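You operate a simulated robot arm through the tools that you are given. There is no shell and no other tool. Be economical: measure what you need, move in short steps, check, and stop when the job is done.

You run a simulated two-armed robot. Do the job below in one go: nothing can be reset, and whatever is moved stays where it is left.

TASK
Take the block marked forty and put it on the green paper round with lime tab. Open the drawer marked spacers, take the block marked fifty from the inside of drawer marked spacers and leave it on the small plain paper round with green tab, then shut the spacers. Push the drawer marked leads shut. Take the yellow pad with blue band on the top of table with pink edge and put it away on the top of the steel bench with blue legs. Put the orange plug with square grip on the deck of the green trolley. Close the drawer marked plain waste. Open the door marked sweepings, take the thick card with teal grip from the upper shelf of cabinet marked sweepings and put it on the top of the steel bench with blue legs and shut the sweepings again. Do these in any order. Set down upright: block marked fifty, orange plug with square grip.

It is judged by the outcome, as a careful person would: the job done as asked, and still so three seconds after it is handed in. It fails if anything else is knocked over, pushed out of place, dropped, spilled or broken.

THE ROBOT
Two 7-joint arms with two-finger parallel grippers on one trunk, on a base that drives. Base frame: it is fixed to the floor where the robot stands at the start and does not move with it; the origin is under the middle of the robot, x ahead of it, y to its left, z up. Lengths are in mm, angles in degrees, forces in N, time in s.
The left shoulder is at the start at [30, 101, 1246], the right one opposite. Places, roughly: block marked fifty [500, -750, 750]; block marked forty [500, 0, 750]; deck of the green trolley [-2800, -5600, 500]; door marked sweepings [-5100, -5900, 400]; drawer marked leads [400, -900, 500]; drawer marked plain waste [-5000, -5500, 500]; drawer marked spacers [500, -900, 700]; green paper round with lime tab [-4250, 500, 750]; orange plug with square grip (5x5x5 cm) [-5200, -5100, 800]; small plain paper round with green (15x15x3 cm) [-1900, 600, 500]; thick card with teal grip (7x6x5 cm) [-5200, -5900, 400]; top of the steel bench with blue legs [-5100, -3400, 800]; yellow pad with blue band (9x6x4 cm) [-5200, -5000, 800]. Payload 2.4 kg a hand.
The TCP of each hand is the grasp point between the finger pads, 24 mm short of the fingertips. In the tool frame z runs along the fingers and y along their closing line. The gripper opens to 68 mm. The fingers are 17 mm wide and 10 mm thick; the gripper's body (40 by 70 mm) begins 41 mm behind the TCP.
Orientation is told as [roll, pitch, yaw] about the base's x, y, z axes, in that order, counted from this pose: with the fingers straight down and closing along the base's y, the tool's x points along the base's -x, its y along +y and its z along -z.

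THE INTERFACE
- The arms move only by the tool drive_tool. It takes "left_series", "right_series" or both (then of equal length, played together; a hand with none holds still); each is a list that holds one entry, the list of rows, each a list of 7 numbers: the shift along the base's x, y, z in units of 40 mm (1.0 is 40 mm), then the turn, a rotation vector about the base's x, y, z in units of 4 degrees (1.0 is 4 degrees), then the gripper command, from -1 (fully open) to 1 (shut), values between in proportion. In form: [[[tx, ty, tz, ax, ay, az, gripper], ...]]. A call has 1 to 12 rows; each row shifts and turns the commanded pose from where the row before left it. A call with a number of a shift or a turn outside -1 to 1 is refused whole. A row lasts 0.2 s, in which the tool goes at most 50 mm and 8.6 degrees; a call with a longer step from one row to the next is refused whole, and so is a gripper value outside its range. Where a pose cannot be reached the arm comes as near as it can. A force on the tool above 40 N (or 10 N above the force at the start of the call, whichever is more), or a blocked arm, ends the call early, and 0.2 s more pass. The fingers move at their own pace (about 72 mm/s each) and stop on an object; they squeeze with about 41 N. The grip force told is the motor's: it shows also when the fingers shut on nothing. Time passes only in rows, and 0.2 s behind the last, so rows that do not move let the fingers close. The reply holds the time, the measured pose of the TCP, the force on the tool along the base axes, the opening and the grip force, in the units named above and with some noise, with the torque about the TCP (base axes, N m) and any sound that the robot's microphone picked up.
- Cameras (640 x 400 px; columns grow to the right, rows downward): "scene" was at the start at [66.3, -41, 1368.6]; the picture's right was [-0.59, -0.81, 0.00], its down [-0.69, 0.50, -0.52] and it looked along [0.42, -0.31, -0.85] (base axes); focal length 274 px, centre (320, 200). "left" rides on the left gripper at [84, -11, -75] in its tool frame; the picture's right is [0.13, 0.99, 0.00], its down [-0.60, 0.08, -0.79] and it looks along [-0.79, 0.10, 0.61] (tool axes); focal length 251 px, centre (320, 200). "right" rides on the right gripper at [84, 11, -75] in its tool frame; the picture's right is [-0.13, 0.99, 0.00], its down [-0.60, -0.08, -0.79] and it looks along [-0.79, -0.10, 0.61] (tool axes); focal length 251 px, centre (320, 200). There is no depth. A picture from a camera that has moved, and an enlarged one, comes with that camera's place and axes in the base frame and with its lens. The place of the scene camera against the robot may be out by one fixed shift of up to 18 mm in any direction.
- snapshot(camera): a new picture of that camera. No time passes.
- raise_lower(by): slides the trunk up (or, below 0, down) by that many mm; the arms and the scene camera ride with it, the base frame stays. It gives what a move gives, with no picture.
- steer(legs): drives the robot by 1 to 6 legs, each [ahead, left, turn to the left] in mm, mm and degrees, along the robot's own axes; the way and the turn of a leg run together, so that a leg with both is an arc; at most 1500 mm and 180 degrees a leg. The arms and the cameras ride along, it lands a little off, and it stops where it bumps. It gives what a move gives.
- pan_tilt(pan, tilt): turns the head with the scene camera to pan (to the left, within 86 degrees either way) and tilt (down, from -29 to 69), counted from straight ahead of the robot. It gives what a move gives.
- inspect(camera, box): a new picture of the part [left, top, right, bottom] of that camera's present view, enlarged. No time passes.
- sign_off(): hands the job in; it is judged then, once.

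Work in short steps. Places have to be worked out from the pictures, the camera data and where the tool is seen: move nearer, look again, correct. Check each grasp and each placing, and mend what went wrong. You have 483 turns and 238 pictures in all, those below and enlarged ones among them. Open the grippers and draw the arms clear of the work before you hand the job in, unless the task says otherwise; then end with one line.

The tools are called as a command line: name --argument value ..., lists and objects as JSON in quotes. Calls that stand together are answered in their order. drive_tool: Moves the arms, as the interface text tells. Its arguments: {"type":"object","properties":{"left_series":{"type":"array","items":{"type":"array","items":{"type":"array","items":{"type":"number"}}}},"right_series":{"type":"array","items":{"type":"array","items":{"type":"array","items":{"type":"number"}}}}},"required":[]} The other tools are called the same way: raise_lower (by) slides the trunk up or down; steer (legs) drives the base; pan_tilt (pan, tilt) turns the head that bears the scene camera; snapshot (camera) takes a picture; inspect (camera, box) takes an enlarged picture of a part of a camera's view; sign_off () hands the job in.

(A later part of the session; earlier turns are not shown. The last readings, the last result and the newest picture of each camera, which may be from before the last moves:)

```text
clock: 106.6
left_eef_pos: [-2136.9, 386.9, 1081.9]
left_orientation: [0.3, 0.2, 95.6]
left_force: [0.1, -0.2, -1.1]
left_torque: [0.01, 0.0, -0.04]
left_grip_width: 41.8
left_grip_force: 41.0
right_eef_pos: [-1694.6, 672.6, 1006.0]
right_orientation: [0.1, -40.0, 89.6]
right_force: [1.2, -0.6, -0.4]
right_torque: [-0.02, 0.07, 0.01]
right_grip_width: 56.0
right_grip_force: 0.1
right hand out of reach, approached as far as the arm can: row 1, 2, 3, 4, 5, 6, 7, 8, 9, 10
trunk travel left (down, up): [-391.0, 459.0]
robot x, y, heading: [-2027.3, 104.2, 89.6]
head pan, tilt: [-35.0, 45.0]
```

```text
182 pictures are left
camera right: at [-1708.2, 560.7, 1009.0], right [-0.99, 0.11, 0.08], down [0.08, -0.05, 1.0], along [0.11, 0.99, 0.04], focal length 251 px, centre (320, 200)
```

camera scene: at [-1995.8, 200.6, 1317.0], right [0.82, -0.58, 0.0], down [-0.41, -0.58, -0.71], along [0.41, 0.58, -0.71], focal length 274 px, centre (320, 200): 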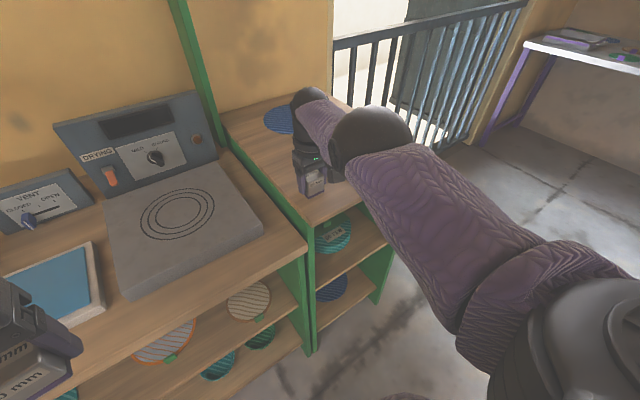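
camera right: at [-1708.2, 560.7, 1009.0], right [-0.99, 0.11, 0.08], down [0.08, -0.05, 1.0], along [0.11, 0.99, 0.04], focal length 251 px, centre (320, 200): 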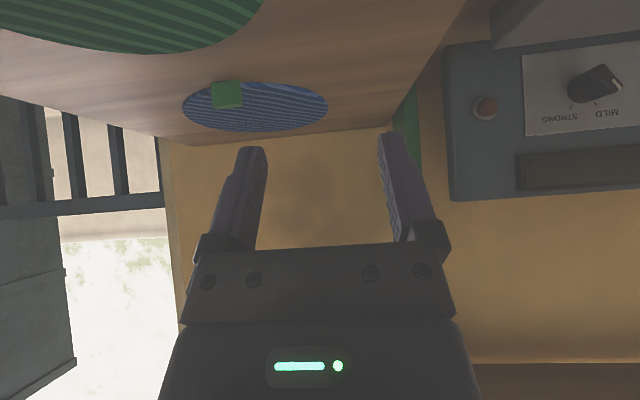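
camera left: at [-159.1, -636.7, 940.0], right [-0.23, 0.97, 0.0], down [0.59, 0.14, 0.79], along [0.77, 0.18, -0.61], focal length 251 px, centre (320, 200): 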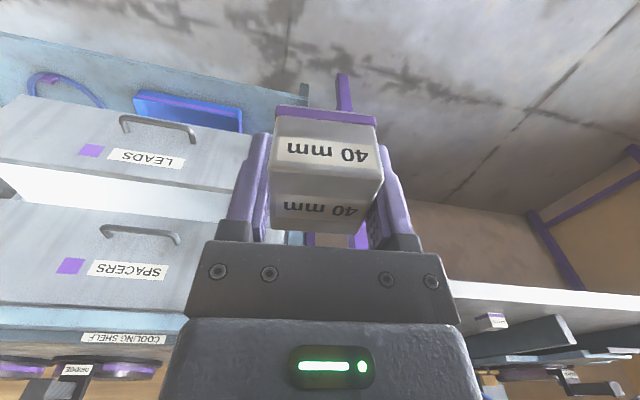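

At this tilt the arm can't fold closer, so I move the base instead: block is at [-1739, 573]; shift the robot 100 back and 44 left.

steer --legs '[[-98, 44, 0]]'

snapshot --camera "right"

```text
clock: 107.8
left_eef_pos: [-2179.2, 289.0, 1082.2]
left_orientation: [0.3, 0.2, 95.4]
left_force: [-1.3, -0.2, -2.3]
left_torque: [0.03, 0.02, -0.03]
left_grip_width: 41.8
left_grip_force: 40.7
right_eef_pos: [-1735.0, 573.5, 1006.0]
right_orientation: [0.0, -39.9, 89.3]
right_force: [-0.5, 0.3, 0.4]
right_torque: [-0.01, -0.01, 0.04]
right_grip_width: 56.2
right_grip_force: 0.1
trunk travel left (down, up): [-391.0, 459.0]
robot x, y, heading: [-2069.3, 7.2, 89.3]
head pan, tilt: [-35.0, 45.0]
```

```text
181 pictures are left
camera right: at [-1749.4, 461.5, 1009.5], right [-0.99, 0.11, 0.08], down [0.08, -0.05, 1.0], along [0.11, 0.99, 0.04], focal length 251 px, centre (320, 200)
```

right: 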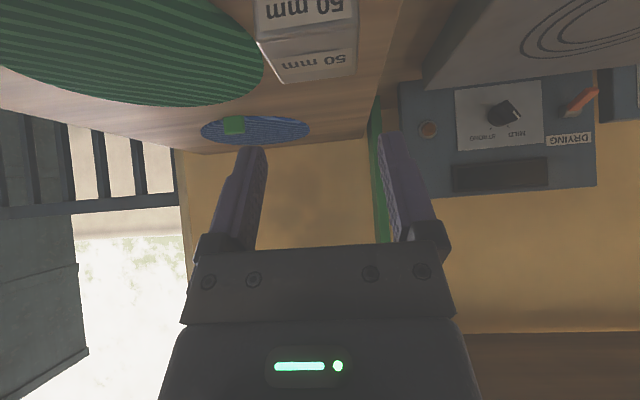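

Aligned. I lower 68 mm around the block.

drive_tool --right_series '[[[-0.1, 0, -0.5, 0, 0, 0, -0.65], [0, 0, -0.5, 0, 0, 0, -0.65], [0, 0, -0.4, 0, 0, 0, -0.65], [0, 0, -0.3, 0, 0, 0, -0.65]]]'

snapshot --camera "right"

```text
clock: 108.8
left_eef_pos: [-2178.3, 290.7, 1081.8]
left_orientation: [0.3, 0.3, 95.3]
left_force: [0.2, -0.1, -1.9]
left_torque: [-0.01, 0.01, 0.01]
left_grip_width: 41.9
left_grip_force: 41.0
right_eef_pos: [-1745.1, 567.1, 939.7]
right_orientation: [-0.1, -39.9, 89.3]
right_force: [0.7, 0.1, 0.5]
right_torque: [0.03, -0.02, 0.01]
right_grip_width: 56.5
right_grip_force: 0.3
right hand out of reach, approached as far as the arm can: row 3, 4
trunk travel left (down, up): [-391.0, 459.0]
robot x, y, heading: [-2070.8, 8.1, 89.4]
head pan, tilt: [-35.0, 45.0]
```

```text
180 pictures are left
camera right: at [-1758.0, 455.7, 943.3], right [-0.99, 0.11, 0.08], down [0.08, -0.04, 1.0], along [0.11, 0.99, 0.04], focal length 251 px, centre (320, 200)
```

right: 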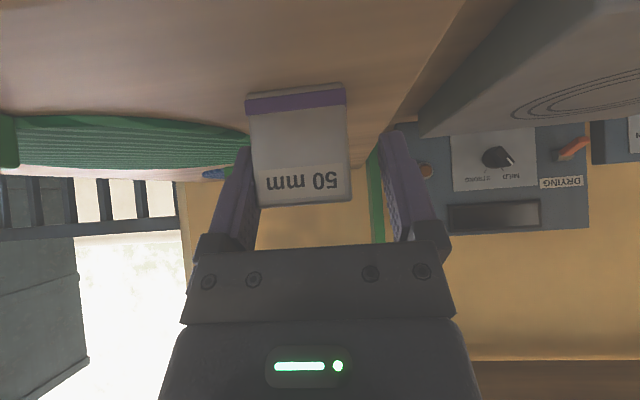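

The block is ~6 mm off-centre; I shift +x 6 mm and close gently.

drive_tool --right_series '[[[0.15, 0.1, 0, 0, 0, 0, -0.65], [0, 0, 0, 0, 0, 0, -0.65]]]'

```text
clock: 109.4
left_eef_pos: [-2179.3, 291.8, 1081.7]
left_orientation: [0.3, 0.2, 95.3]
left_force: [-0.8, -0.5, -1.7]
left_torque: [-0.05, 0.01, -0.02]
left_grip_width: 41.7
left_grip_force: 41.1
right_eef_pos: [-1743.3, 568.5, 940.9]
right_orientation: [0.0, -39.8, 89.3]
right_force: [0.7, 0.1, 0.0]
right_torque: [0.0, 0.01, 0.0]
right_grip_width: 56.3
right_grip_force: 0.2
right hand out of reach, approached as far as the arm can: row 1
trunk travel left (down, up): [-391.0, 459.0]
robot x, y, heading: [-2072.0, 7.4, 89.6]
head pan, tilt: [-35.0, 45.0]
```

drive_tool --right_series '[[[0, 0, 0, 0, 0, 0, 1], [0, 0, 0, 0, 0, 0, 1], [0, 0, 0, 0, 0, 0, 1], [0, 0, 0, 0, 0, 0, 1], [0, 0, 0.5, 0, 0, 0, 1], [0, 0, 0.8, 0, 0, 0, 1]]]'

snapshot --camera "right"

```text
clock: 110.8
left_eef_pos: [-2179.4, 291.1, 1080.9]
left_orientation: [0.4, 0.3, 95.3]
left_force: [-0.4, -0.2, -2.3]
left_torque: [0.02, 0.01, 0.02]
left_grip_width: 41.8
left_grip_force: 41.1
right_eef_pos: [-1747.8, 567.4, 992.5]
right_orientation: [0.0, -39.8, 89.2]
right_force: [1.0, 0.8, -2.3]
right_torque: [-0.05, -0.03, 0.04]
right_grip_width: 41.9
right_grip_force: 41.2
trunk travel left (down, up): [-391.0, 459.0]
robot x, y, heading: [-2069.9, 5.8, 89.5]
head pan, tilt: [-35.0, 45.0]
```

```text
179 pictures are left
camera right: at [-1761.0, 454.8, 994.7], right [-0.99, 0.11, 0.08], down [0.08, -0.04, 1.0], along [0.11, 0.99, 0.04], focal length 251 px, centre (320, 200)
```

right: 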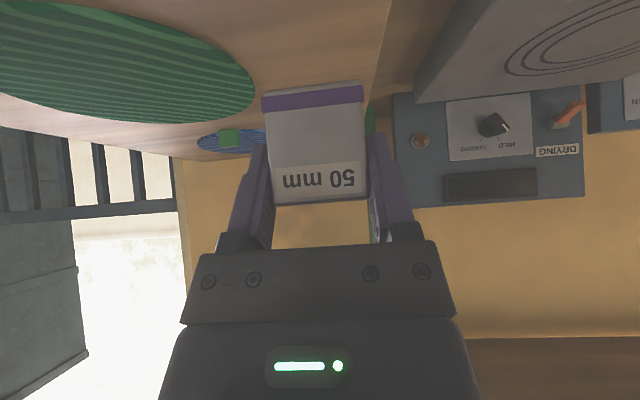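

Fifty is held upright with a tilted tool. I back off 300 mm, lower the trunk and look into the shelf.

steer --legs '[[-330, 0, 0]]'

raise_lower --by -340

pan_tilt --pan -10 --tilt 30

snapshot --camera "scene"

snapshot --camera "right"

```text
clock: 113.0
left_eef_pos: [-2183.0, -38.5, 1081.6]
left_orientation: [0.3, 0.3, 95.7]
left_force: [0.5, 0.3, -2.9]
left_torque: [0.02, 0.07, -0.06]
left_grip_width: 41.5
left_grip_force: 41.1
right_eef_pos: [-1752.5, 238.0, 991.9]
right_orientation: [0.0, -39.8, 89.6]
right_force: [1.1, -0.2, -1.5]
right_torque: [-0.03, 0.01, 0.0]
right_grip_width: 41.9
right_grip_force: 40.7
trunk travel left (down, up): [-391.0, 459.0]
robot x, y, heading: [-2070.4, -321.1, 89.9]
head pan, tilt: [-35.0, 45.0]
```

```text
clock: 116.3
left_eef_pos: [-2183.4, -39.3, 740.8]
left_orientation: [0.4, 0.2, 95.5]
left_force: [0.3, -0.6, -1.4]
left_torque: [0.01, 0.01, 0.0]
left_grip_width: 41.7
left_grip_force: 41.5
right_eef_pos: [-1752.3, 239.0, 651.3]
right_orientation: [0.0, -39.9, 89.5]
right_force: [-0.2, 0.4, -0.9]
right_torque: [-0.03, 0.01, 0.0]
right_grip_width: 41.9
right_grip_force: 40.7
trunk travel left (down, up): [-51.0, 799.0]
robot x, y, heading: [-2072.6, -323.9, 89.9]
head pan, tilt: [-35.0, 45.0]
```

```text
clock: 117.2
left_eef_pos: [-2183.3, -38.2, 740.6]
left_orientation: [0.3, 0.3, 95.6]
left_force: [-0.1, -0.2, -2.1]
left_torque: [0.02, -0.01, 0.03]
left_grip_width: 41.8
left_grip_force: 40.7
right_eef_pos: [-1751.9, 239.4, 652.3]
right_orientation: [0.0, -39.7, 89.6]
right_force: [0.3, -0.1, -1.6]
right_torque: [-0.02, 0.02, -0.03]
right_grip_width: 41.6
right_grip_force: 40.7
trunk travel left (down, up): [-51.0, 799.0]
robot x, y, heading: [-2076.0, -322.5, 89.8]
head pan, tilt: [-10.0, 30.0]
```

```text
178 pictures are left
camera scene: at [-2070.4, -113.5, 992.1], right [0.98, -0.18, 0.0], down [-0.09, -0.49, -0.87], along [0.16, 0.85, -0.5], focal length 274 px, centre (320, 200)
```

scene: 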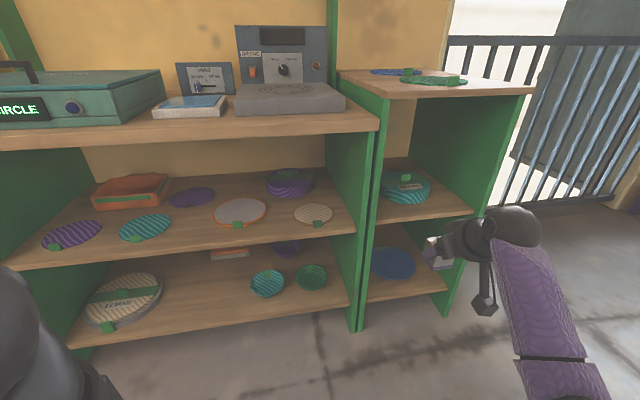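

```text
177 pictures are left
camera right: at [-1765.9, 126.5, 654.4], right [-0.99, 0.11, 0.08], down [0.08, -0.04, 1.0], along [0.11, 0.99, 0.04], focal length 251 px, centre (320, 200)
```

right: 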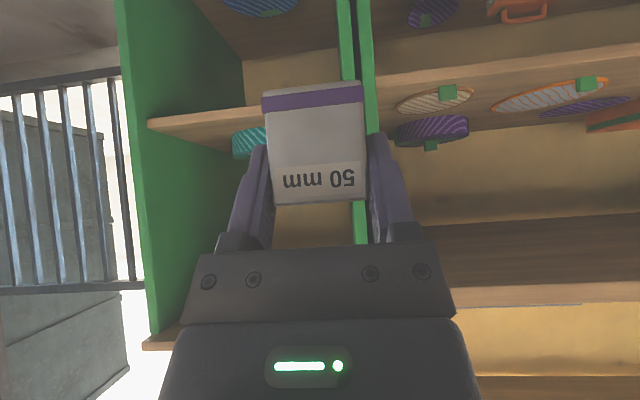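

Small round centre refined to [-1952, 645], shelf surface ~492, front edge y≈507, board above at 815. I strafe left 200 mm, lower the hand to z 560, then check before entering.

steer --legs '[[0, 200, 0.2]]'

raise_lower --by -48

drive_tool --right_series '[[[0, 0, -0.5, 0, 0, 0, 1], [0, 0, -0.6, 0, 0, 0, 1]]]'

snapshot --camera "scene"

snapshot --camera "right"

```text
clock: 118.8
left_eef_pos: [-2379.3, -37.5, 741.7]
left_orientation: [0.3, 0.3, 95.6]
left_force: [-0.7, 0.0, -2.6]
left_torque: [-0.04, 0.0, -0.03]
left_grip_width: 41.5
left_grip_force: 41.4
right_eef_pos: [-1949.5, 240.4, 651.0]
right_orientation: [0.0, -39.8, 89.6]
right_force: [-0.2, -0.2, -3.2]
right_torque: [-0.04, 0.02, 0.03]
right_grip_width: 41.8
right_grip_force: 40.8
trunk travel left (down, up): [-51.0, 799.0]
robot x, y, heading: [-2269.1, -321.1, 89.5]
head pan, tilt: [-10.0, 30.0]
```

```text
clock: 119.7
left_eef_pos: [-2380.3, -37.3, 693.2]
left_orientation: [0.3, 0.4, 95.4]
left_force: [0.1, 0.3, -2.1]
left_torque: [0.04, -0.03, 0.01]
left_grip_width: 41.8
left_grip_force: 41.3
right_eef_pos: [-1949.6, 239.9, 603.9]
right_orientation: [-0.1, -39.8, 89.5]
right_force: [-0.2, -0.2, -2.5]
right_torque: [-0.06, 0.02, 0.01]
right_grip_width: 41.4
right_grip_force: 41.3
trunk travel left (down, up): [-3.0, 847.0]
robot x, y, heading: [-2271.3, -317.6, 89.6]
head pan, tilt: [-10.0, 30.0]
```

```text
clock: 120.3
left_eef_pos: [-2379.9, -37.4, 691.8]
left_orientation: [0.2, 0.3, 95.7]
left_force: [-0.2, 0.1, -2.2]
left_torque: [-0.03, 0.04, 0.01]
left_grip_width: 41.4
left_grip_force: 41.2
right_eef_pos: [-1949.4, 238.2, 558.2]
right_orientation: [-0.1, -39.7, 89.6]
right_force: [0.3, 0.2, -2.1]
right_torque: [-0.02, -0.01, 0.0]
right_grip_width: 41.6
right_grip_force: 40.7
trunk travel left (down, up): [-3.0, 847.0]
robot x, y, heading: [-2267.5, -320.3, 89.3]
head pan, tilt: [-10.0, 30.0]
```

```text
176 pictures are left
camera scene: at [-2266.8, -94.2, 941.6], right [0.98, -0.18, 0.0], down [-0.09, -0.49, -0.87], along [0.16, 0.85, -0.5], focal length 274 px, centre (320, 200)
```

scene: 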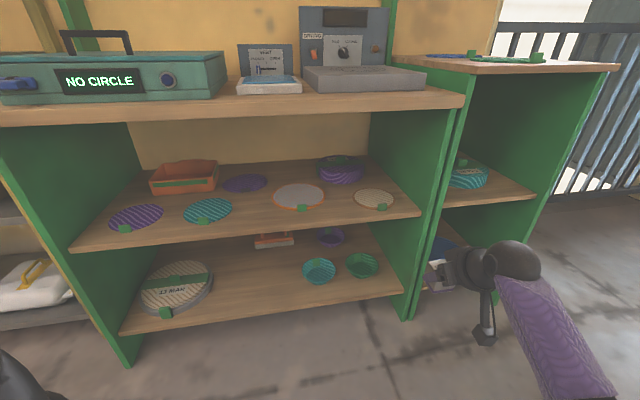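

```text
175 pictures are left
camera right: at [-1962.0, 126.9, 560.6], right [-0.99, 0.11, 0.08], down [0.08, -0.04, 1.0], along [0.11, 0.99, 0.04], focal length 251 px, centre (320, 200)
```

right: 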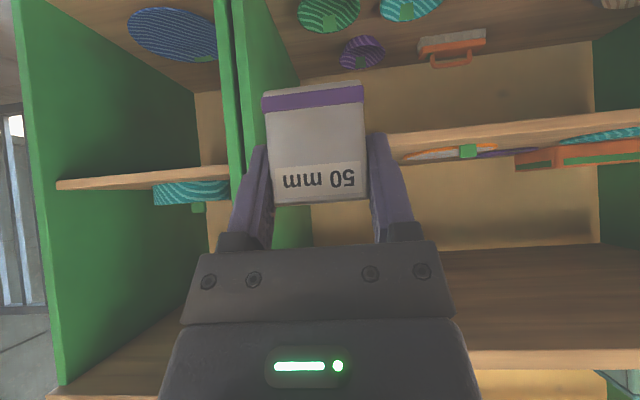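

Round reads [-1947, 640]; the hand's x already matches. I raise 10 mm for margin and drive ahead 250 mm, checking.

drive_tool --right_series '[[[0, 0, 0.25, 0, 0, 0, 1]]]'

steer --legs '[[250, 0, 0]]'

snapshot --camera "scene"

snapshot --camera "right"

```text
clock: 120.7
left_eef_pos: [-2379.9, -37.4, 694.7]
left_orientation: [0.3, 0.2, 95.6]
left_force: [0.4, 0.8, -1.4]
left_torque: [-0.02, 0.01, -0.03]
left_grip_width: 41.7
left_grip_force: 41.4
right_eef_pos: [-1948.5, 240.0, 567.4]
right_orientation: [0.0, -39.8, 89.5]
right_force: [-0.5, -0.3, -2.4]
right_torque: [-0.04, 0.01, 0.01]
right_grip_width: 41.7
right_grip_force: 40.8
trunk travel left (down, up): [-3.0, 847.0]
robot x, y, heading: [-2269.0, -322.7, 89.8]
head pan, tilt: [-10.0, 30.0]
```

```text
clock: 122.5
left_eef_pos: [-2377.6, 219.8, 693.2]
left_orientation: [0.3, 0.3, 95.6]
left_force: [0.2, -0.2, -2.0]
left_torque: [-0.01, -0.02, 0.01]
left_grip_width: 41.7
left_grip_force: 41.2
right_eef_pos: [-1945.7, 497.9, 567.5]
right_orientation: [0.0, -39.8, 89.6]
right_force: [0.1, -0.2, -1.6]
right_torque: [-0.05, 0.0, 0.02]
right_grip_width: 41.6
right_grip_force: 40.9
trunk travel left (down, up): [-3.0, 847.0]
robot x, y, heading: [-2270.3, -65.0, 89.6]
head pan, tilt: [-10.0, 30.0]
```

```text
174 pictures are left
camera scene: at [-2265.1, 164.2, 941.6], right [0.98, -0.18, 0.0], down [-0.09, -0.49, -0.87], along [0.16, 0.85, -0.5], focal length 274 px, centre (320, 200)
```

scene: 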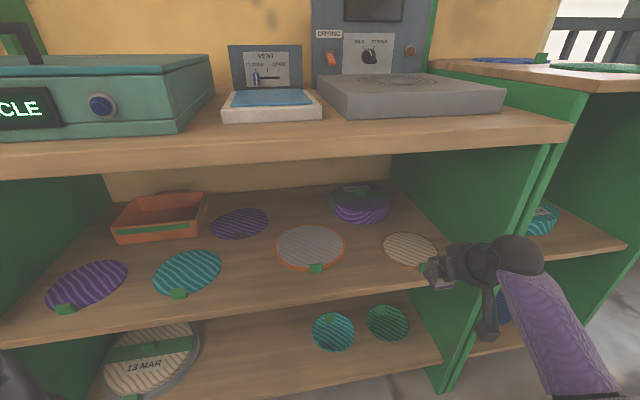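

```text
173 pictures are left
camera right: at [-1960.0, 385.5, 570.5], right [-0.99, 0.11, 0.08], down [0.08, -0.04, 1.0], along [0.11, 0.99, 0.04], focal length 251 px, centre (320, 200)
```

right: 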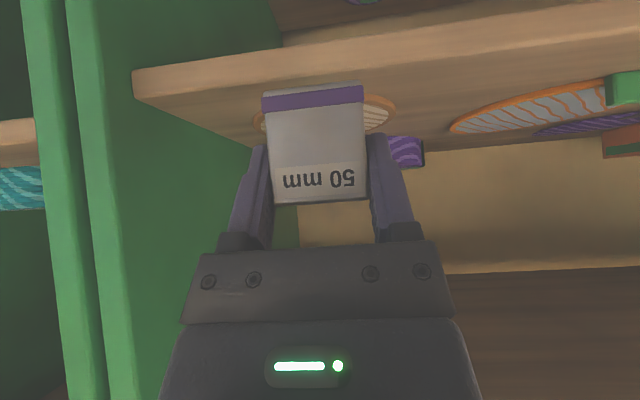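

On course: the round is straight ahead at y≈639. I drive in the remaining 141 mm.

steer --legs '[[136, 0, 0]]'

snapshot --camera "scene"

snapshot --camera "right"

```text
clock: 123.8
left_eef_pos: [-2379.0, 352.0, 692.9]
left_orientation: [0.3, 0.3, 95.7]
left_force: [-0.3, -0.1, -2.3]
left_torque: [0.03, 0.0, 0.0]
left_grip_width: 41.7
left_grip_force: 40.9
right_eef_pos: [-1949.0, 631.6, 567.4]
right_orientation: [0.0, -39.9, 89.8]
right_force: [-0.1, 0.2, -2.1]
right_torque: [-0.02, 0.02, -0.01]
right_grip_width: 41.7
right_grip_force: 41.7
trunk travel left (down, up): [-3.0, 847.0]
robot x, y, heading: [-2266.0, 70.8, 90.0]
head pan, tilt: [-10.0, 30.0]
```

```text
172 pictures are left
camera scene: at [-2265.6, 296.1, 941.6], right [0.98, -0.18, 0.0], down [-0.09, -0.49, -0.87], along [0.15, 0.85, -0.5], focal length 274 px, centre (320, 200)
```

scene: 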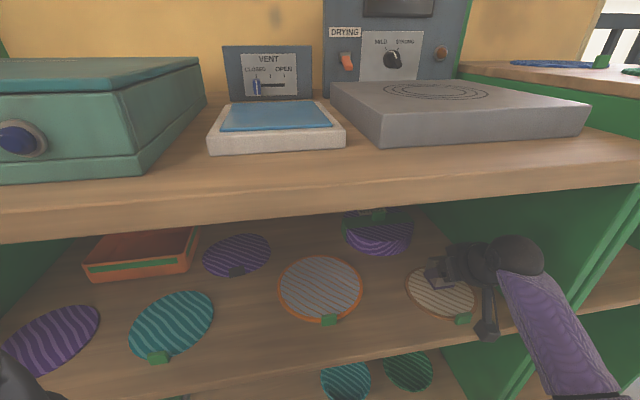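

```text
171 pictures are left
camera right: at [-1961.6, 518.6, 570.5], right [-0.99, 0.1, 0.08], down [0.08, -0.04, 1.0], along [0.11, 0.99, 0.04], focal length 251 px, centre (320, 200)
```

right: 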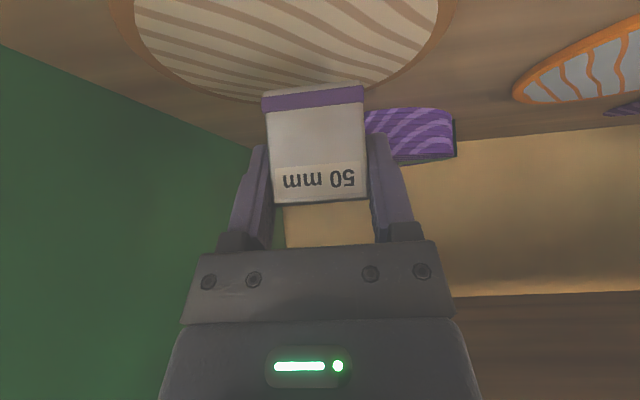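

The block is over the round's centre. I lower it gently to contact.

drive_tool --right_series '[[[0, 0.1, -0.3, 0, 0, 0, 1], [0, 0, -0.2, 0, 0, 0, 1], [0, 0, -0.1, 0, 0, 0, 1], [0, 0, -0.1, 0, 0, 0, 1]]]'

snapshot --camera "right"

```text
clock: 124.8
left_eef_pos: [-2378.9, 349.8, 694.7]
left_orientation: [0.3, 0.2, 95.8]
left_force: [0.2, -0.2, -1.6]
left_torque: [0.01, -0.03, -0.02]
left_grip_width: 41.6
left_grip_force: 41.1
right_eef_pos: [-1949.5, 637.3, 543.4]
right_orientation: [0.0, -40.5, 89.8]
right_force: [3.5, 3.8, 28.9]
right_torque: [0.18, -0.06, -0.09]
right_grip_width: 40.7
right_grip_force: 41.1
trunk travel left (down, up): [-3.0, 847.0]
robot x, y, heading: [-2267.8, 70.0, 89.7]
head pan, tilt: [-10.0, 30.0]
```

```text
170 pictures are left
camera right: at [-1961.8, 523.8, 545.6], right [-0.99, 0.1, 0.08], down [0.08, -0.06, 1.0], along [0.11, 0.99, 0.05], focal length 251 px, centre (320, 200)
```

right: 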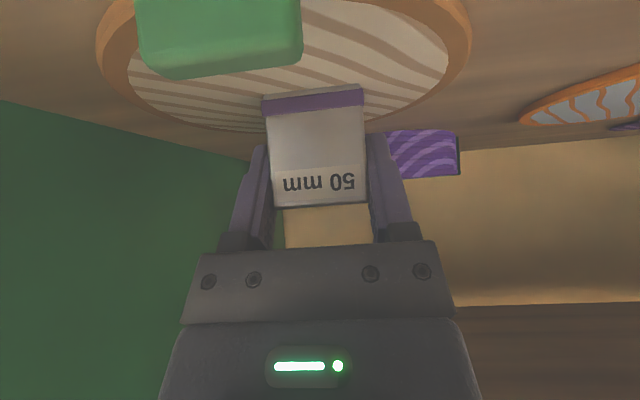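

The contact torque shows the force acts right under the block, so it stands on the round. I release and retreat upwards-back slightly.

drive_tool --right_series '[[[0, 0, 0.1, 0, 0, 0, 1], [0, 0, 0, 0, 0, 0, -0.7], [0, 0, 0, 0, 0, 0, -0.7], [0, 0, 0, 0, 0, 0, -0.7]]]'

inspect --camera "scene" --box '[370, 220, 530, 340]'

snapshot --camera "right"

```text
clock: 125.8
left_eef_pos: [-2379.0, 352.3, 693.3]
left_orientation: [0.3, 0.3, 95.8]
left_force: [0.4, -0.6, -1.2]
left_torque: [-0.03, 0.01, -0.05]
left_grip_width: 41.9
left_grip_force: 41.4
right_eef_pos: [-1948.2, 635.7, 543.5]
right_orientation: [0.0, -39.9, 89.8]
right_force: [0.4, -1.1, 1.1]
right_torque: [0.0, 0.01, 0.04]
right_grip_width: 57.9
right_grip_force: 0.0
trunk travel left (down, up): [-3.0, 847.0]
robot x, y, heading: [-2268.2, 70.3, 89.9]
head pan, tilt: [-10.0, 30.0]
```

```text
3.33 times, centred on (450, 280) of scene
camera zoom: at [-2265.7, 296.0, 941.6], right [0.98, -0.18, 0.0], down [-0.09, -0.49, -0.87], along [0.15, 0.85, -0.5], focal length 912 px, centre (-113, -67)
```

zoom: 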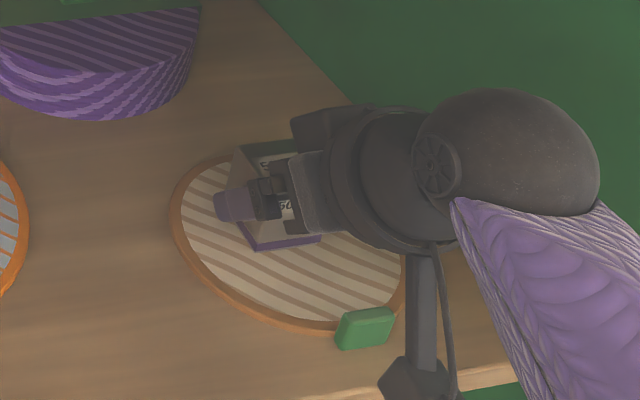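

```text
168 pictures are left
camera right: at [-1961.2, 523.3, 546.0], right [-0.99, 0.1, 0.08], down [0.08, -0.04, 1.0], along [0.11, 0.99, 0.03], focal length 251 px, centre (320, 200)
```

right: 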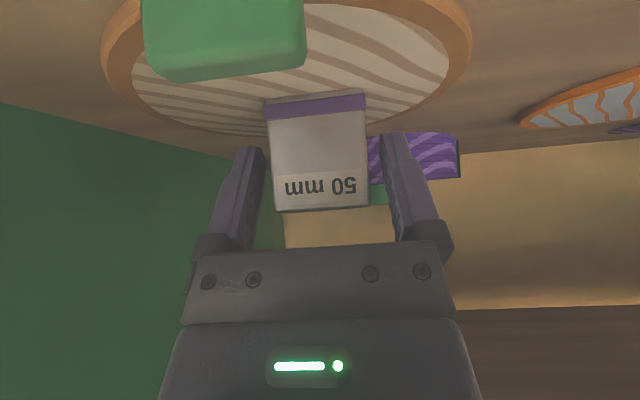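

Fifty stands upright, fully on the round. I lift the open hand 20 mm and back out.

drive_tool --right_series '[[[0, 0, 0.3, 0, 0, 0, -0.8], [0, 0, 0.3, 0, 0, 0, -0.8]]]'

steer --legs '[[-350, 0, 0]]'

snapshot --camera "scene"

```text
clock: 126.4
left_eef_pos: [-2378.8, 351.5, 693.9]
left_orientation: [0.4, 0.4, 95.7]
left_force: [0.1, -1.5, -2.0]
left_torque: [-0.01, -0.02, -0.02]
left_grip_width: 41.5
left_grip_force: 40.7
right_eef_pos: [-1947.3, 637.2, 566.6]
right_orientation: [0.0, -39.7, 89.8]
right_force: [-0.3, 0.0, -0.5]
right_torque: [0.03, -0.01, 0.0]
right_grip_width: 61.2
right_grip_force: 0.0
trunk travel left (down, up): [-3.0, 847.0]
robot x, y, heading: [-2272.7, 68.2, 89.8]
head pan, tilt: [-10.0, 30.0]
```

```text
clock: 128.7
left_eef_pos: [-2379.0, -4.3, 694.3]
left_orientation: [0.3, 0.3, 95.7]
left_force: [0.6, -0.1, -2.1]
left_torque: [-0.01, 0.0, -0.04]
left_grip_width: 42.0
left_grip_force: 41.1
right_eef_pos: [-1946.8, 279.8, 567.7]
right_orientation: [0.0, -39.9, 89.7]
right_force: [0.0, -0.6, 0.0]
right_torque: [0.01, -0.01, -0.01]
right_grip_width: 61.2
right_grip_force: 0.1
trunk travel left (down, up): [-3.0, 847.0]
robot x, y, heading: [-2270.3, -284.6, 89.6]
head pan, tilt: [-10.0, 30.0]
```

```text
167 pictures are left
camera scene: at [-2266.2, -60.3, 941.7], right [0.98, -0.18, 0.0], down [-0.09, -0.49, -0.87], along [0.15, 0.85, -0.5], focal length 274 px, centre (320, 200)
```

scene: 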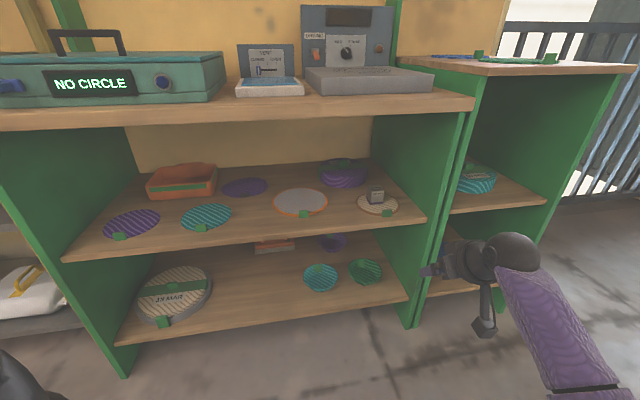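

Fifty is done. Now for forty: raise the trunk, turn to face -x and drive towards the far table.

raise_lower --by 350

steer --legs '[[0, 0, 90]]'

pan_tilt --pan 0 --tilt 20

snapshot --camera "scene"

```text
clock: 132.1
left_eef_pos: [-2379.3, -3.7, 1042.6]
left_orientation: [0.4, 0.3, 95.7]
left_force: [0.0, 0.1, -1.9]
left_torque: [0.03, -0.03, -0.01]
left_grip_width: 41.8
left_grip_force: 40.3
right_eef_pos: [-1947.9, 281.0, 918.8]
right_orientation: [0.0, -39.8, 89.6]
right_force: [0.0, -0.3, 0.0]
right_torque: [-0.01, 0.01, -0.02]
right_grip_width: 61.4
right_grip_force: 0.1
trunk travel left (down, up): [-353.0, 497.0]
robot x, y, heading: [-2269.1, -284.3, 89.7]
head pan, tilt: [-10.0, 30.0]
```

```text
clock: 136.4
left_eef_pos: [-2552.3, -399.3, 1043.7]
left_orientation: [0.3, 0.3, -173.6]
left_force: [-0.2, 0.3, -1.7]
left_torque: [0.01, 0.0, -0.06]
left_grip_width: 41.8
left_grip_force: 41.3
right_eef_pos: [-2841.4, 29.5, 918.1]
right_orientation: [0.0, -39.8, -179.8]
right_force: [-0.1, 0.3, -0.8]
right_torque: [-0.01, -0.03, 0.0]
right_grip_width: 61.3
right_grip_force: 0.0
trunk travel left (down, up): [-353.0, 497.0]
robot x, y, heading: [-2270.0, -285.3, -179.6]
head pan, tilt: [-10.0, 30.0]
```

```text
clock: 137.1
left_eef_pos: [-2551.6, -398.9, 1043.5]
left_orientation: [0.3, 0.4, -173.8]
left_force: [0.3, 0.4, -1.4]
left_torque: [-0.01, -0.01, 0.02]
left_grip_width: 41.6
left_grip_force: 40.8
right_eef_pos: [-2840.9, 27.7, 917.3]
right_orientation: [0.0, -39.7, -179.7]
right_force: [-0.5, 0.6, -0.2]
right_torque: [0.01, -0.01, 0.01]
right_grip_width: 61.2
right_grip_force: 0.0
trunk travel left (down, up): [-353.0, 497.0]
robot x, y, heading: [-2268.3, -285.0, -179.5]
head pan, tilt: [0.0, 20.0]
```

```text
166 pictures are left
camera scene: at [-2415.2, -288.2, 1317.2], right [-0.01, 1.0, 0.0], down [0.34, 0.0, -0.94], along [-0.94, -0.01, -0.34], focal length 274 px, centre (320, 200)
```

scene: 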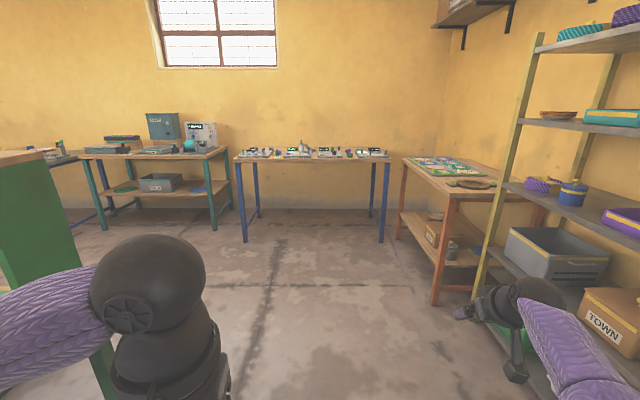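

The wooden table at right has a mat and a round. I drive ahead 1000 mm and look.

steer --legs '[[1000, 0, -0.5]]'

pan_tilt --pan -35 --tilt 35

snapshot --camera "scene"

```text
clock: 142.3
left_eef_pos: [-3546.4, -412.2, 1043.9]
left_orientation: [0.3, 0.3, -173.2]
left_force: [0.4, 0.8, -1.4]
left_torque: [0.05, -0.01, 0.03]
left_grip_width: 41.5
left_grip_force: 40.8
right_eef_pos: [-3837.0, 12.7, 916.8]
right_orientation: [0.0, -39.8, -179.1]
right_force: [-0.4, -0.1, 0.4]
right_torque: [0.03, 0.01, 0.0]
right_grip_width: 61.2
right_grip_force: 0.1
trunk travel left (down, up): [-353.0, 497.0]
robot x, y, heading: [-3267.6, -296.5, -179.1]
head pan, tilt: [0.0, 20.0]
```

```text
clock: 143.3
left_eef_pos: [-3545.7, -412.4, 1042.9]
left_orientation: [0.3, 0.3, -173.2]
left_force: [0.4, 0.1, -1.6]
left_torque: [-0.02, 0.01, -0.02]
left_grip_width: 42.0
left_grip_force: 41.3
right_eef_pos: [-3837.9, 12.7, 917.8]
right_orientation: [0.0, -39.8, -179.3]
right_force: [-0.1, -0.5, 0.2]
right_torque: [0.03, 0.0, -0.01]
right_grip_width: 61.1
right_grip_force: 0.0
trunk travel left (down, up): [-353.0, 497.0]
robot x, y, heading: [-3263.2, -299.3, -179.1]
head pan, tilt: [-35.0, 35.0]
```

```text
165 pictures are left
camera scene: at [-3390.0, -249.8, 1293.4], right [0.56, 0.83, 0.0], down [0.48, -0.32, -0.82], along [-0.68, 0.46, -0.57], focal length 274 px, centre (320, 200)
```

scene: 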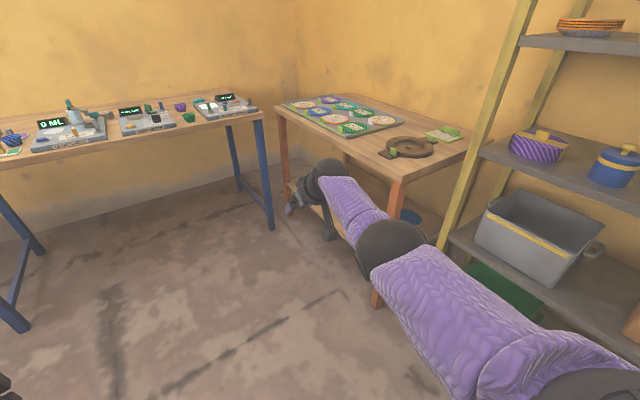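

inspect --camera "scene" --box '[270, 80, 470, 200]'

```text
3.20 times, centred on (370, 140) of scene
camera zoom: at [-3390.0, -249.8, 1293.4], right [0.56, 0.83, 0.0], down [0.48, -0.32, -0.82], along [-0.68, 0.46, -0.57], focal length 876 px, centre (160, 392)
```

zoom: 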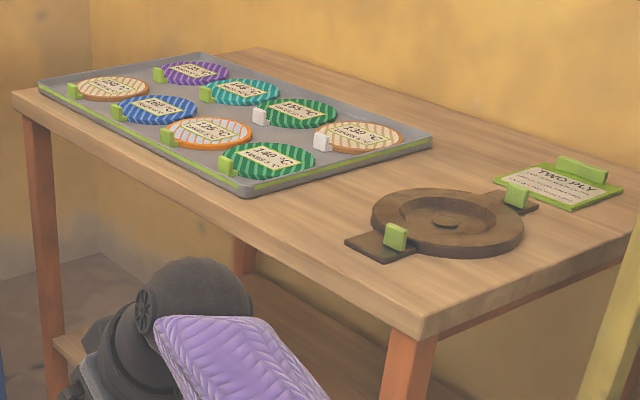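

The target is the tray's green round with lime tab, at about [-4250, 504, 880]; the table front edge is at y≈371. I first return the right tool to pointing down and tucked in.

drive_tool --right_series '[[[0.5, 0, 0, 0, -1, 0, -1], [0.5, 0, 0, 0, -1, 0, -1], [0.5, 0, 0, 0, -1, 0, -1], [0.5, 0, 0, 0, -1, 0, -1], [0.5, 0, 0, 0, -1, 0, -1], [0.5, 0, 0, 0, -1, 0, -1], [0.5, 0, 0, 0, -1, 0, -1], [0.5, 0, 0, 0, -1, 0, -1], [0.5, 0, 0, 0, -1, 0, -1], [0.5, 0, 0, 0, -1, 0, -1], [0.7, -0.3, 0, 0, 0, 0, -1], [0.7, -0.3, 0, 0, 0, 0, -1]]]'

```text
clock: 145.3
left_eef_pos: [-3544.7, -413.6, 1043.4]
left_orientation: [0.5, 0.3, -173.1]
left_force: [-0.3, -0.3, -2.3]
left_torque: [0.0, -0.01, -0.01]
left_grip_width: 41.8
left_grip_force: 40.7
right_eef_pos: [-3659.9, 12.6, 916.3]
right_orientation: [0.5, -4.1, -179.0]
right_force: [-1.2, -0.2, -0.1]
right_torque: [-0.07, -0.02, 0.01]
right_grip_width: 68.0
right_grip_force: 0.1
trunk travel left (down, up): [-353.0, 497.0]
robot x, y, heading: [-3264.3, -298.4, -179.4]
head pan, tilt: [-35.0, 35.0]
stopped in row 10 (right hand): the force on the tool passed its limit at 70 N (the readings are from after the stop); the commanded pose is now the measured one
```

The arm touched itself; I ease it ahead a bit, and drive to face the table.

drive_tool --right_series '[[[-0.5, 0.2, 0, 0, -0.5, 0, -1], [0, 0, 0, 0, -0.5, 0, -1]]]'

steer --legs '[[850, 0, 0], [0, 0, -90.5]]'

pan_tilt --pan 15 --tilt 35

snapshot --camera "scene"

```text
clock: 145.9
left_eef_pos: [-3545.7, -414.4, 1043.2]
left_orientation: [0.3, 0.3, -173.1]
left_force: [-0.3, -0.4, -1.7]
left_torque: [0.01, -0.02, 0.01]
left_grip_width: 41.5
left_grip_force: 40.9
right_eef_pos: [-3678.1, 19.8, 917.7]
right_orientation: [0.6, -0.1, -179.1]
right_force: [-0.3, -0.1, 0.1]
right_torque: [-0.01, 0.03, 0.01]
right_grip_width: 68.1
right_grip_force: 0.1
trunk travel left (down, up): [-353.0, 497.0]
robot x, y, heading: [-3264.4, -297.9, -178.9]
head pan, tilt: [-35.0, 35.0]
```

```text
clock: 154.2
left_eef_pos: [-4217.8, -29.2, 1044.6]
left_orientation: [0.3, 0.4, 96.4]
left_force: [0.2, 0.3, -2.3]
left_torque: [0.02, 0.01, 0.01]
left_grip_width: 41.7
left_grip_force: 40.6
right_eef_pos: [-3784.3, 100.0, 916.3]
right_orientation: [0.6, -0.1, 90.6]
right_force: [0.1, -0.3, 0.4]
right_torque: [0.01, -0.02, -0.02]
right_grip_width: 68.2
right_grip_force: 0.1
trunk travel left (down, up): [-353.0, 497.0]
robot x, y, heading: [-4106.8, -312.8, 90.6]
head pan, tilt: [-35.0, 35.0]
```

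```text
clock: 155.4
left_eef_pos: [-4218.2, -29.7, 1043.5]
left_orientation: [0.4, 0.3, 96.5]
left_force: [-0.1, -0.1, -1.3]
left_torque: [0.0, -0.01, 0.04]
left_grip_width: 42.0
left_grip_force: 40.7
right_eef_pos: [-3783.9, 100.2, 917.7]
right_orientation: [0.4, -0.1, 90.5]
right_force: [0.1, 0.3, -0.6]
right_torque: [0.01, -0.02, 0.02]
right_grip_width: 68.1
right_grip_force: 0.1
trunk travel left (down, up): [-353.0, 497.0]
robot x, y, heading: [-4106.8, -315.4, 90.6]
head pan, tilt: [15.0, 35.0]
```

```text
163 pictures are left
camera scene: at [-4142.3, -187.5, 1293.4], right [0.96, 0.27, 0.0], down [0.15, -0.55, -0.82], along [-0.22, 0.79, -0.57], focal length 274 px, centre (320, 200)
```

scene: 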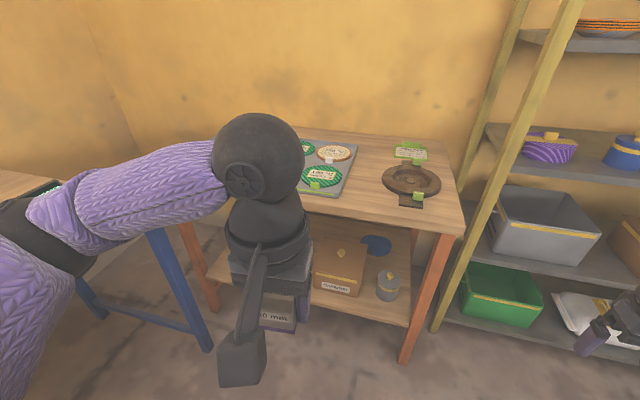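

Triangulated: the target round is at [-4352, 594, 832], table edge y≈436. I strafe left 135 and drive ahead 430 mm.

steer --legs '[[0, 132, -0.6], [430, 0, 0]]'

pan_tilt --pan 5 --tilt 50

snapshot --camera "scene"

snapshot --camera "left"

```text
clock: 158.9
left_eef_pos: [-4340.3, 393.8, 1043.9]
left_orientation: [0.3, 0.3, 95.7]
left_force: [0.7, 0.6, -2.3]
left_torque: [0.01, -0.02, 0.01]
left_grip_width: 41.8
left_grip_force: 41.6
right_eef_pos: [-3906.3, 519.0, 917.3]
right_orientation: [0.5, -0.1, 89.7]
right_force: [0.7, 0.5, -0.7]
right_torque: [0.03, -0.03, 0.0]
right_grip_width: 68.0
right_grip_force: 0.1
trunk travel left (down, up): [-353.0, 497.0]
robot x, y, heading: [-4231.2, 111.8, 89.7]
head pan, tilt: [15.0, 35.0]
```

```text
clock: 159.7
left_eef_pos: [-4339.7, 393.6, 1044.3]
left_orientation: [0.4, 0.3, 95.7]
left_force: [-0.2, -0.2, -1.4]
left_torque: [0.0, 0.03, -0.01]
left_grip_width: 41.6
left_grip_force: 40.5
right_eef_pos: [-3904.3, 518.6, 917.5]
right_orientation: [0.5, -0.1, 89.8]
right_force: [1.0, -0.8, 0.5]
right_torque: [0.01, 0.01, -0.02]
right_grip_width: 68.2
right_grip_force: 0.0
trunk travel left (down, up): [-353.0, 497.0]
robot x, y, heading: [-4232.3, 107.9, 89.7]
head pan, tilt: [5.0, 50.0]
```

```text
162 pictures are left
camera scene: at [-4250.5, 226.4, 1271.7], right [1.0, 0.08, 0.0], down [0.06, -0.76, -0.64], along [-0.05, 0.64, -0.77], focal length 274 px, centre (320, 200)
```

scene: 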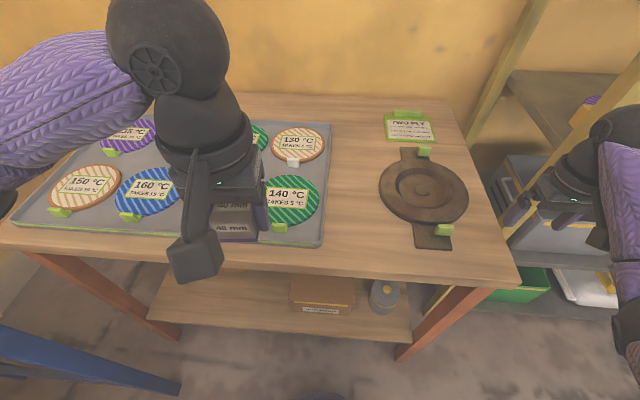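

```text
161 pictures are left
camera left: at [-4321.1, 312.1, 1118.7], right [-0.97, -0.23, 0.01], down [-0.13, 0.6, 0.79], along [-0.18, 0.77, -0.61], focal length 251 px, centre (320, 200)
```

left: 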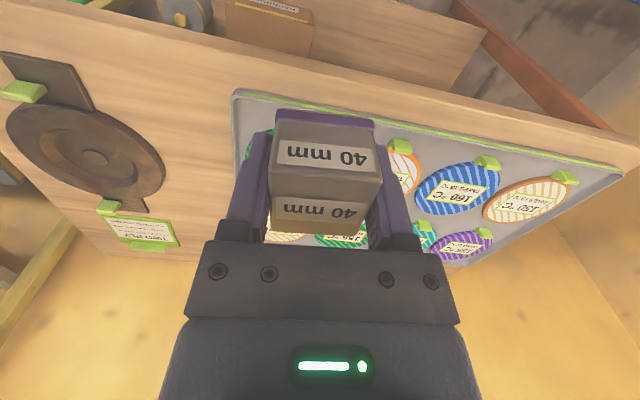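

The right hand is close to the rack's post, so I first draw it in step by step.

drive_tool --right_series '[[[-0.3, -0.4, 0.3, 0, 0, 0, -1], [-0.3, -0.5, 0.3, 0, 0, 0, -1], [-0.3, -0.6, 0.2, 0, 0, 0, -1], [-0.2, -0.6, 0, 0, 0, 0, -1], [-0.2, -0.6, 0, 0, 0, 0, -1], [0, -0.6, 0, 0, 0, 0, -1]]]'

pan_tilt --pan -30 --tilt 50

snapshot --camera "scene"

```text
clock: 160.0
left_eef_pos: [-4340.9, 393.7, 1043.1]
left_orientation: [0.4, 0.4, 95.7]
left_force: [-1.0, -0.8, -1.9]
left_torque: [-0.03, -0.02, -0.03]
left_grip_width: 41.6
left_grip_force: 41.0
right_eef_pos: [-3910.8, 513.4, 922.5]
right_orientation: [0.4, -1.0, 90.6]
right_force: [1.7, 3.8, -2.4]
right_torque: [0.02, 0.18, 0.19]
right_grip_width: 67.8
right_grip_force: 0.0
trunk travel left (down, up): [-353.0, 497.0]
robot x, y, heading: [-4232.3, 112.5, 89.7]
head pan, tilt: [5.0, 50.0]
stopped in row 1 (right hand): the force on the tool passed its limit at 92 N (the readings are from after the stop); the commanded pose is now the measured one
```

```text
clock: 161.0
left_eef_pos: [-4340.0, 393.5, 1042.8]
left_orientation: [0.4, 0.2, 95.7]
left_force: [0.0, 0.7, -1.6]
left_torque: [-0.02, -0.02, -0.02]
left_grip_width: 41.6
left_grip_force: 41.2
right_eef_pos: [-3911.3, 514.1, 921.8]
right_orientation: [0.4, -1.0, 90.4]
right_force: [-0.5, 4.8, -2.5]
right_torque: [-0.07, -0.01, -0.03]
right_grip_width: 68.0
right_grip_force: 0.1
trunk travel left (down, up): [-353.0, 497.0]
robot x, y, heading: [-4233.0, 111.2, 89.8]
head pan, tilt: [-30.0, 50.0]
```

```text
160 pictures are left
camera scene: at [-4205.3, 216.2, 1271.7], right [0.86, -0.5, 0.0], down [-0.39, -0.66, -0.64], along [0.32, 0.56, -0.77], focal length 274 px, centre (320, 200)
```

scene: 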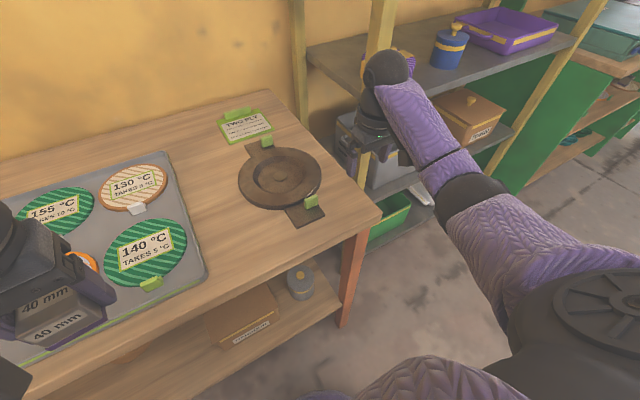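

I back the base off to get room and re-pose the right arm there.

steer --legs '[[-350, 0, 0]]'

drive_tool --right_series '[[[-0.5, 0, 0, 0, 0, 0, -1], [-0.5, 0, 0, 0, 0, 0, -1], [-0.5, 0, 0, 0, 0, 0, -1], [-0.5, 0, 0, 0, 0, 0, -1]]]'

snapshot --camera "scene"

```text
clock: 163.3
left_eef_pos: [-4342.6, 32.0, 1043.5]
left_orientation: [0.2, 0.3, 95.6]
left_force: [0.4, 0.4, -2.1]
left_torque: [0.01, 0.03, -0.02]
left_grip_width: 41.5
left_grip_force: 41.0
right_eef_pos: [-3911.8, 151.9, 922.0]
right_orientation: [0.4, -1.1, 90.4]
right_force: [-0.7, 3.4, -3.8]
right_torque: [-0.04, -0.03, 0.0]
right_grip_width: 67.8
right_grip_force: 0.0
trunk travel left (down, up): [-353.0, 497.0]
robot x, y, heading: [-4234.6, -252.9, 89.6]
head pan, tilt: [-30.0, 50.0]
```

```text
clock: 163.7
left_eef_pos: [-4342.4, 32.8, 1043.8]
left_orientation: [0.4, 0.4, 95.7]
left_force: [-0.3, 0.4, -2.0]
left_torque: [-0.02, -0.01, 0.04]
left_grip_width: 41.6
left_grip_force: 41.1
right_eef_pos: [-3919.7, 153.8, 921.6]
right_orientation: [0.4, -1.6, 90.6]
right_force: [-5.7, 5.4, -5.0]
right_torque: [0.07, -0.45, -0.64]
right_grip_width: 67.7
right_grip_force: 0.1
trunk travel left (down, up): [-353.0, 497.0]
robot x, y, heading: [-4234.3, -249.3, 90.0]
head pan, tilt: [-30.0, 50.0]
stopped in row 1 (right hand): the force on the tool passed its limit at 56 N (the readings are from after the stop); the commanded pose is now the measured one
```

```text
159 pictures are left
camera scene: at [-4207.0, -145.9, 1271.7], right [0.86, -0.5, 0.0], down [-0.39, -0.66, -0.64], along [0.32, 0.55, -0.77], focal length 274 px, centre (320, 200)
```

scene: 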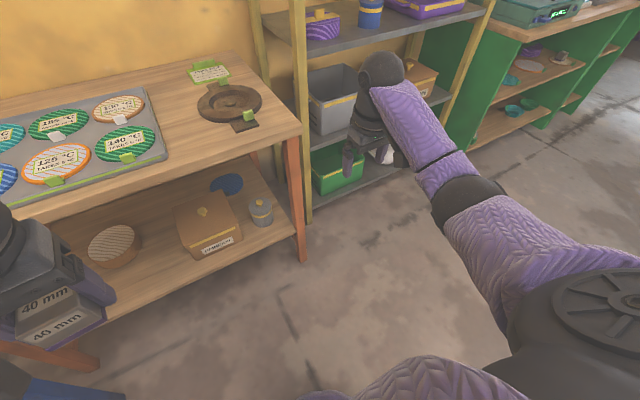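

The right hand's camera stalk rubs its own forearm; I tilt that tool forward a little, and approach the table at a slant (heading 72°) so the right arm stays clear of the rack.

drive_tool --right_series '[[[0.1, 0, 0, 1, 0, 0, -1], [0, 0, 0, 1, 0, 0, -1], [0, 0, 0, 1, 0, 0, -1], [0, 0, 0, 1, 0, 0, -1]]]'

steer --legs '[[0, 0, -18], [0, 255, 0], [250, 0, 0]]'

pan_tilt --pan 0 --tilt 50

snapshot --camera "scene"

snapshot --camera "left"

```text
clock: 164.7
left_eef_pos: [-4342.0, 31.6, 1042.9]
left_orientation: [0.3, 0.3, 95.7]
left_force: [0.5, -0.2, -2.9]
left_torque: [0.01, 0.01, 0.04]
left_grip_width: 41.7
left_grip_force: 41.2
right_eef_pos: [-3915.2, 154.4, 922.9]
right_orientation: [0.2, -17.6, 90.6]
right_force: [-0.4, -0.2, 0.0]
right_torque: [-0.03, 0.02, -0.05]
right_grip_width: 68.0
right_grip_force: 0.0
trunk travel left (down, up): [-353.0, 497.0]
robot x, y, heading: [-4234.9, -249.1, 89.4]
head pan, tilt: [-30.0, 50.0]
```

```text
clock: 168.9
left_eef_pos: [-4407.5, 367.4, 1043.3]
left_orientation: [0.5, 0.3, 76.5]
left_force: [-0.1, -0.5, -1.9]
left_torque: [0.0, 0.0, -0.01]
left_grip_width: 41.8
left_grip_force: 40.6
right_eef_pos: [-3963.7, 344.0, 921.8]
right_orientation: [0.2, -17.5, 71.9]
right_force: [0.1, 0.5, 0.8]
right_torque: [-0.01, -0.04, 0.02]
right_grip_width: 67.7
right_grip_force: 0.0
trunk travel left (down, up): [-353.0, 497.0]
robot x, y, heading: [-4393.4, 64.8, 70.9]
head pan, tilt: [-30.0, 50.0]
```

```text
clock: 169.9
left_eef_pos: [-4406.0, 367.0, 1043.1]
left_orientation: [0.4, 0.4, 76.7]
left_force: [-0.2, -0.1, -1.8]
left_torque: [0.03, 0.05, 0.0]
left_grip_width: 41.6
left_grip_force: 41.4
right_eef_pos: [-3962.9, 344.2, 921.0]
right_orientation: [0.2, -17.5, 71.7]
right_force: [-1.0, -0.8, 0.4]
right_torque: [-0.02, -0.01, -0.02]
right_grip_width: 68.2
right_grip_force: 0.0
trunk travel left (down, up): [-353.0, 497.0]
robot x, y, heading: [-4392.3, 63.9, 70.7]
head pan, tilt: [0.0, 50.0]
```

```text
158 pictures are left
camera scene: at [-4368.8, 173.3, 1271.7], right [0.94, -0.33, 0.0], down [-0.25, -0.72, -0.64], along [0.21, 0.61, -0.77], focal length 274 px, centre (320, 200)
```

scene: 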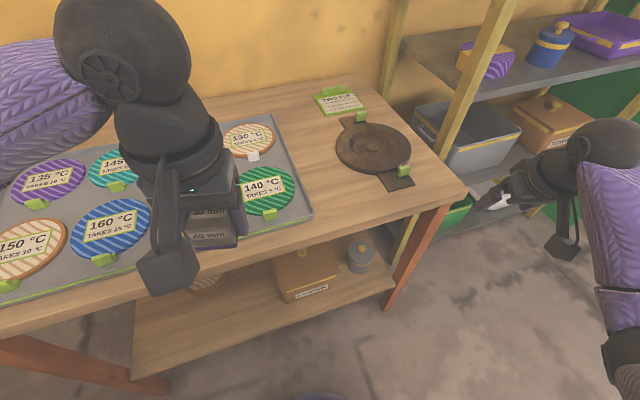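

```text
157 pictures are left
camera left: at [-4413.9, 283.4, 1118.5], right [-0.99, 0.1, 0.01], down [0.07, 0.61, 0.79], along [0.08, 0.79, -0.61], focal length 251 px, centre (320, 200)
```

left: 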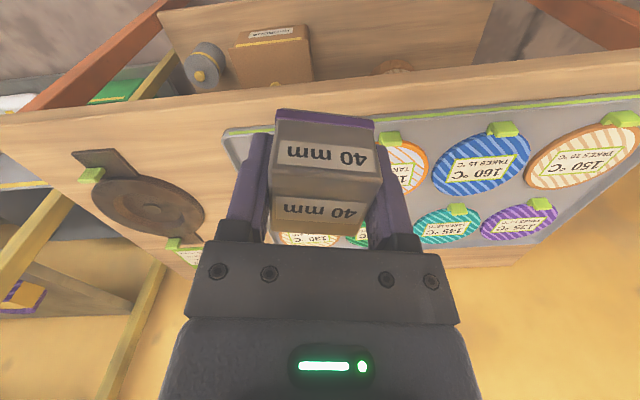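

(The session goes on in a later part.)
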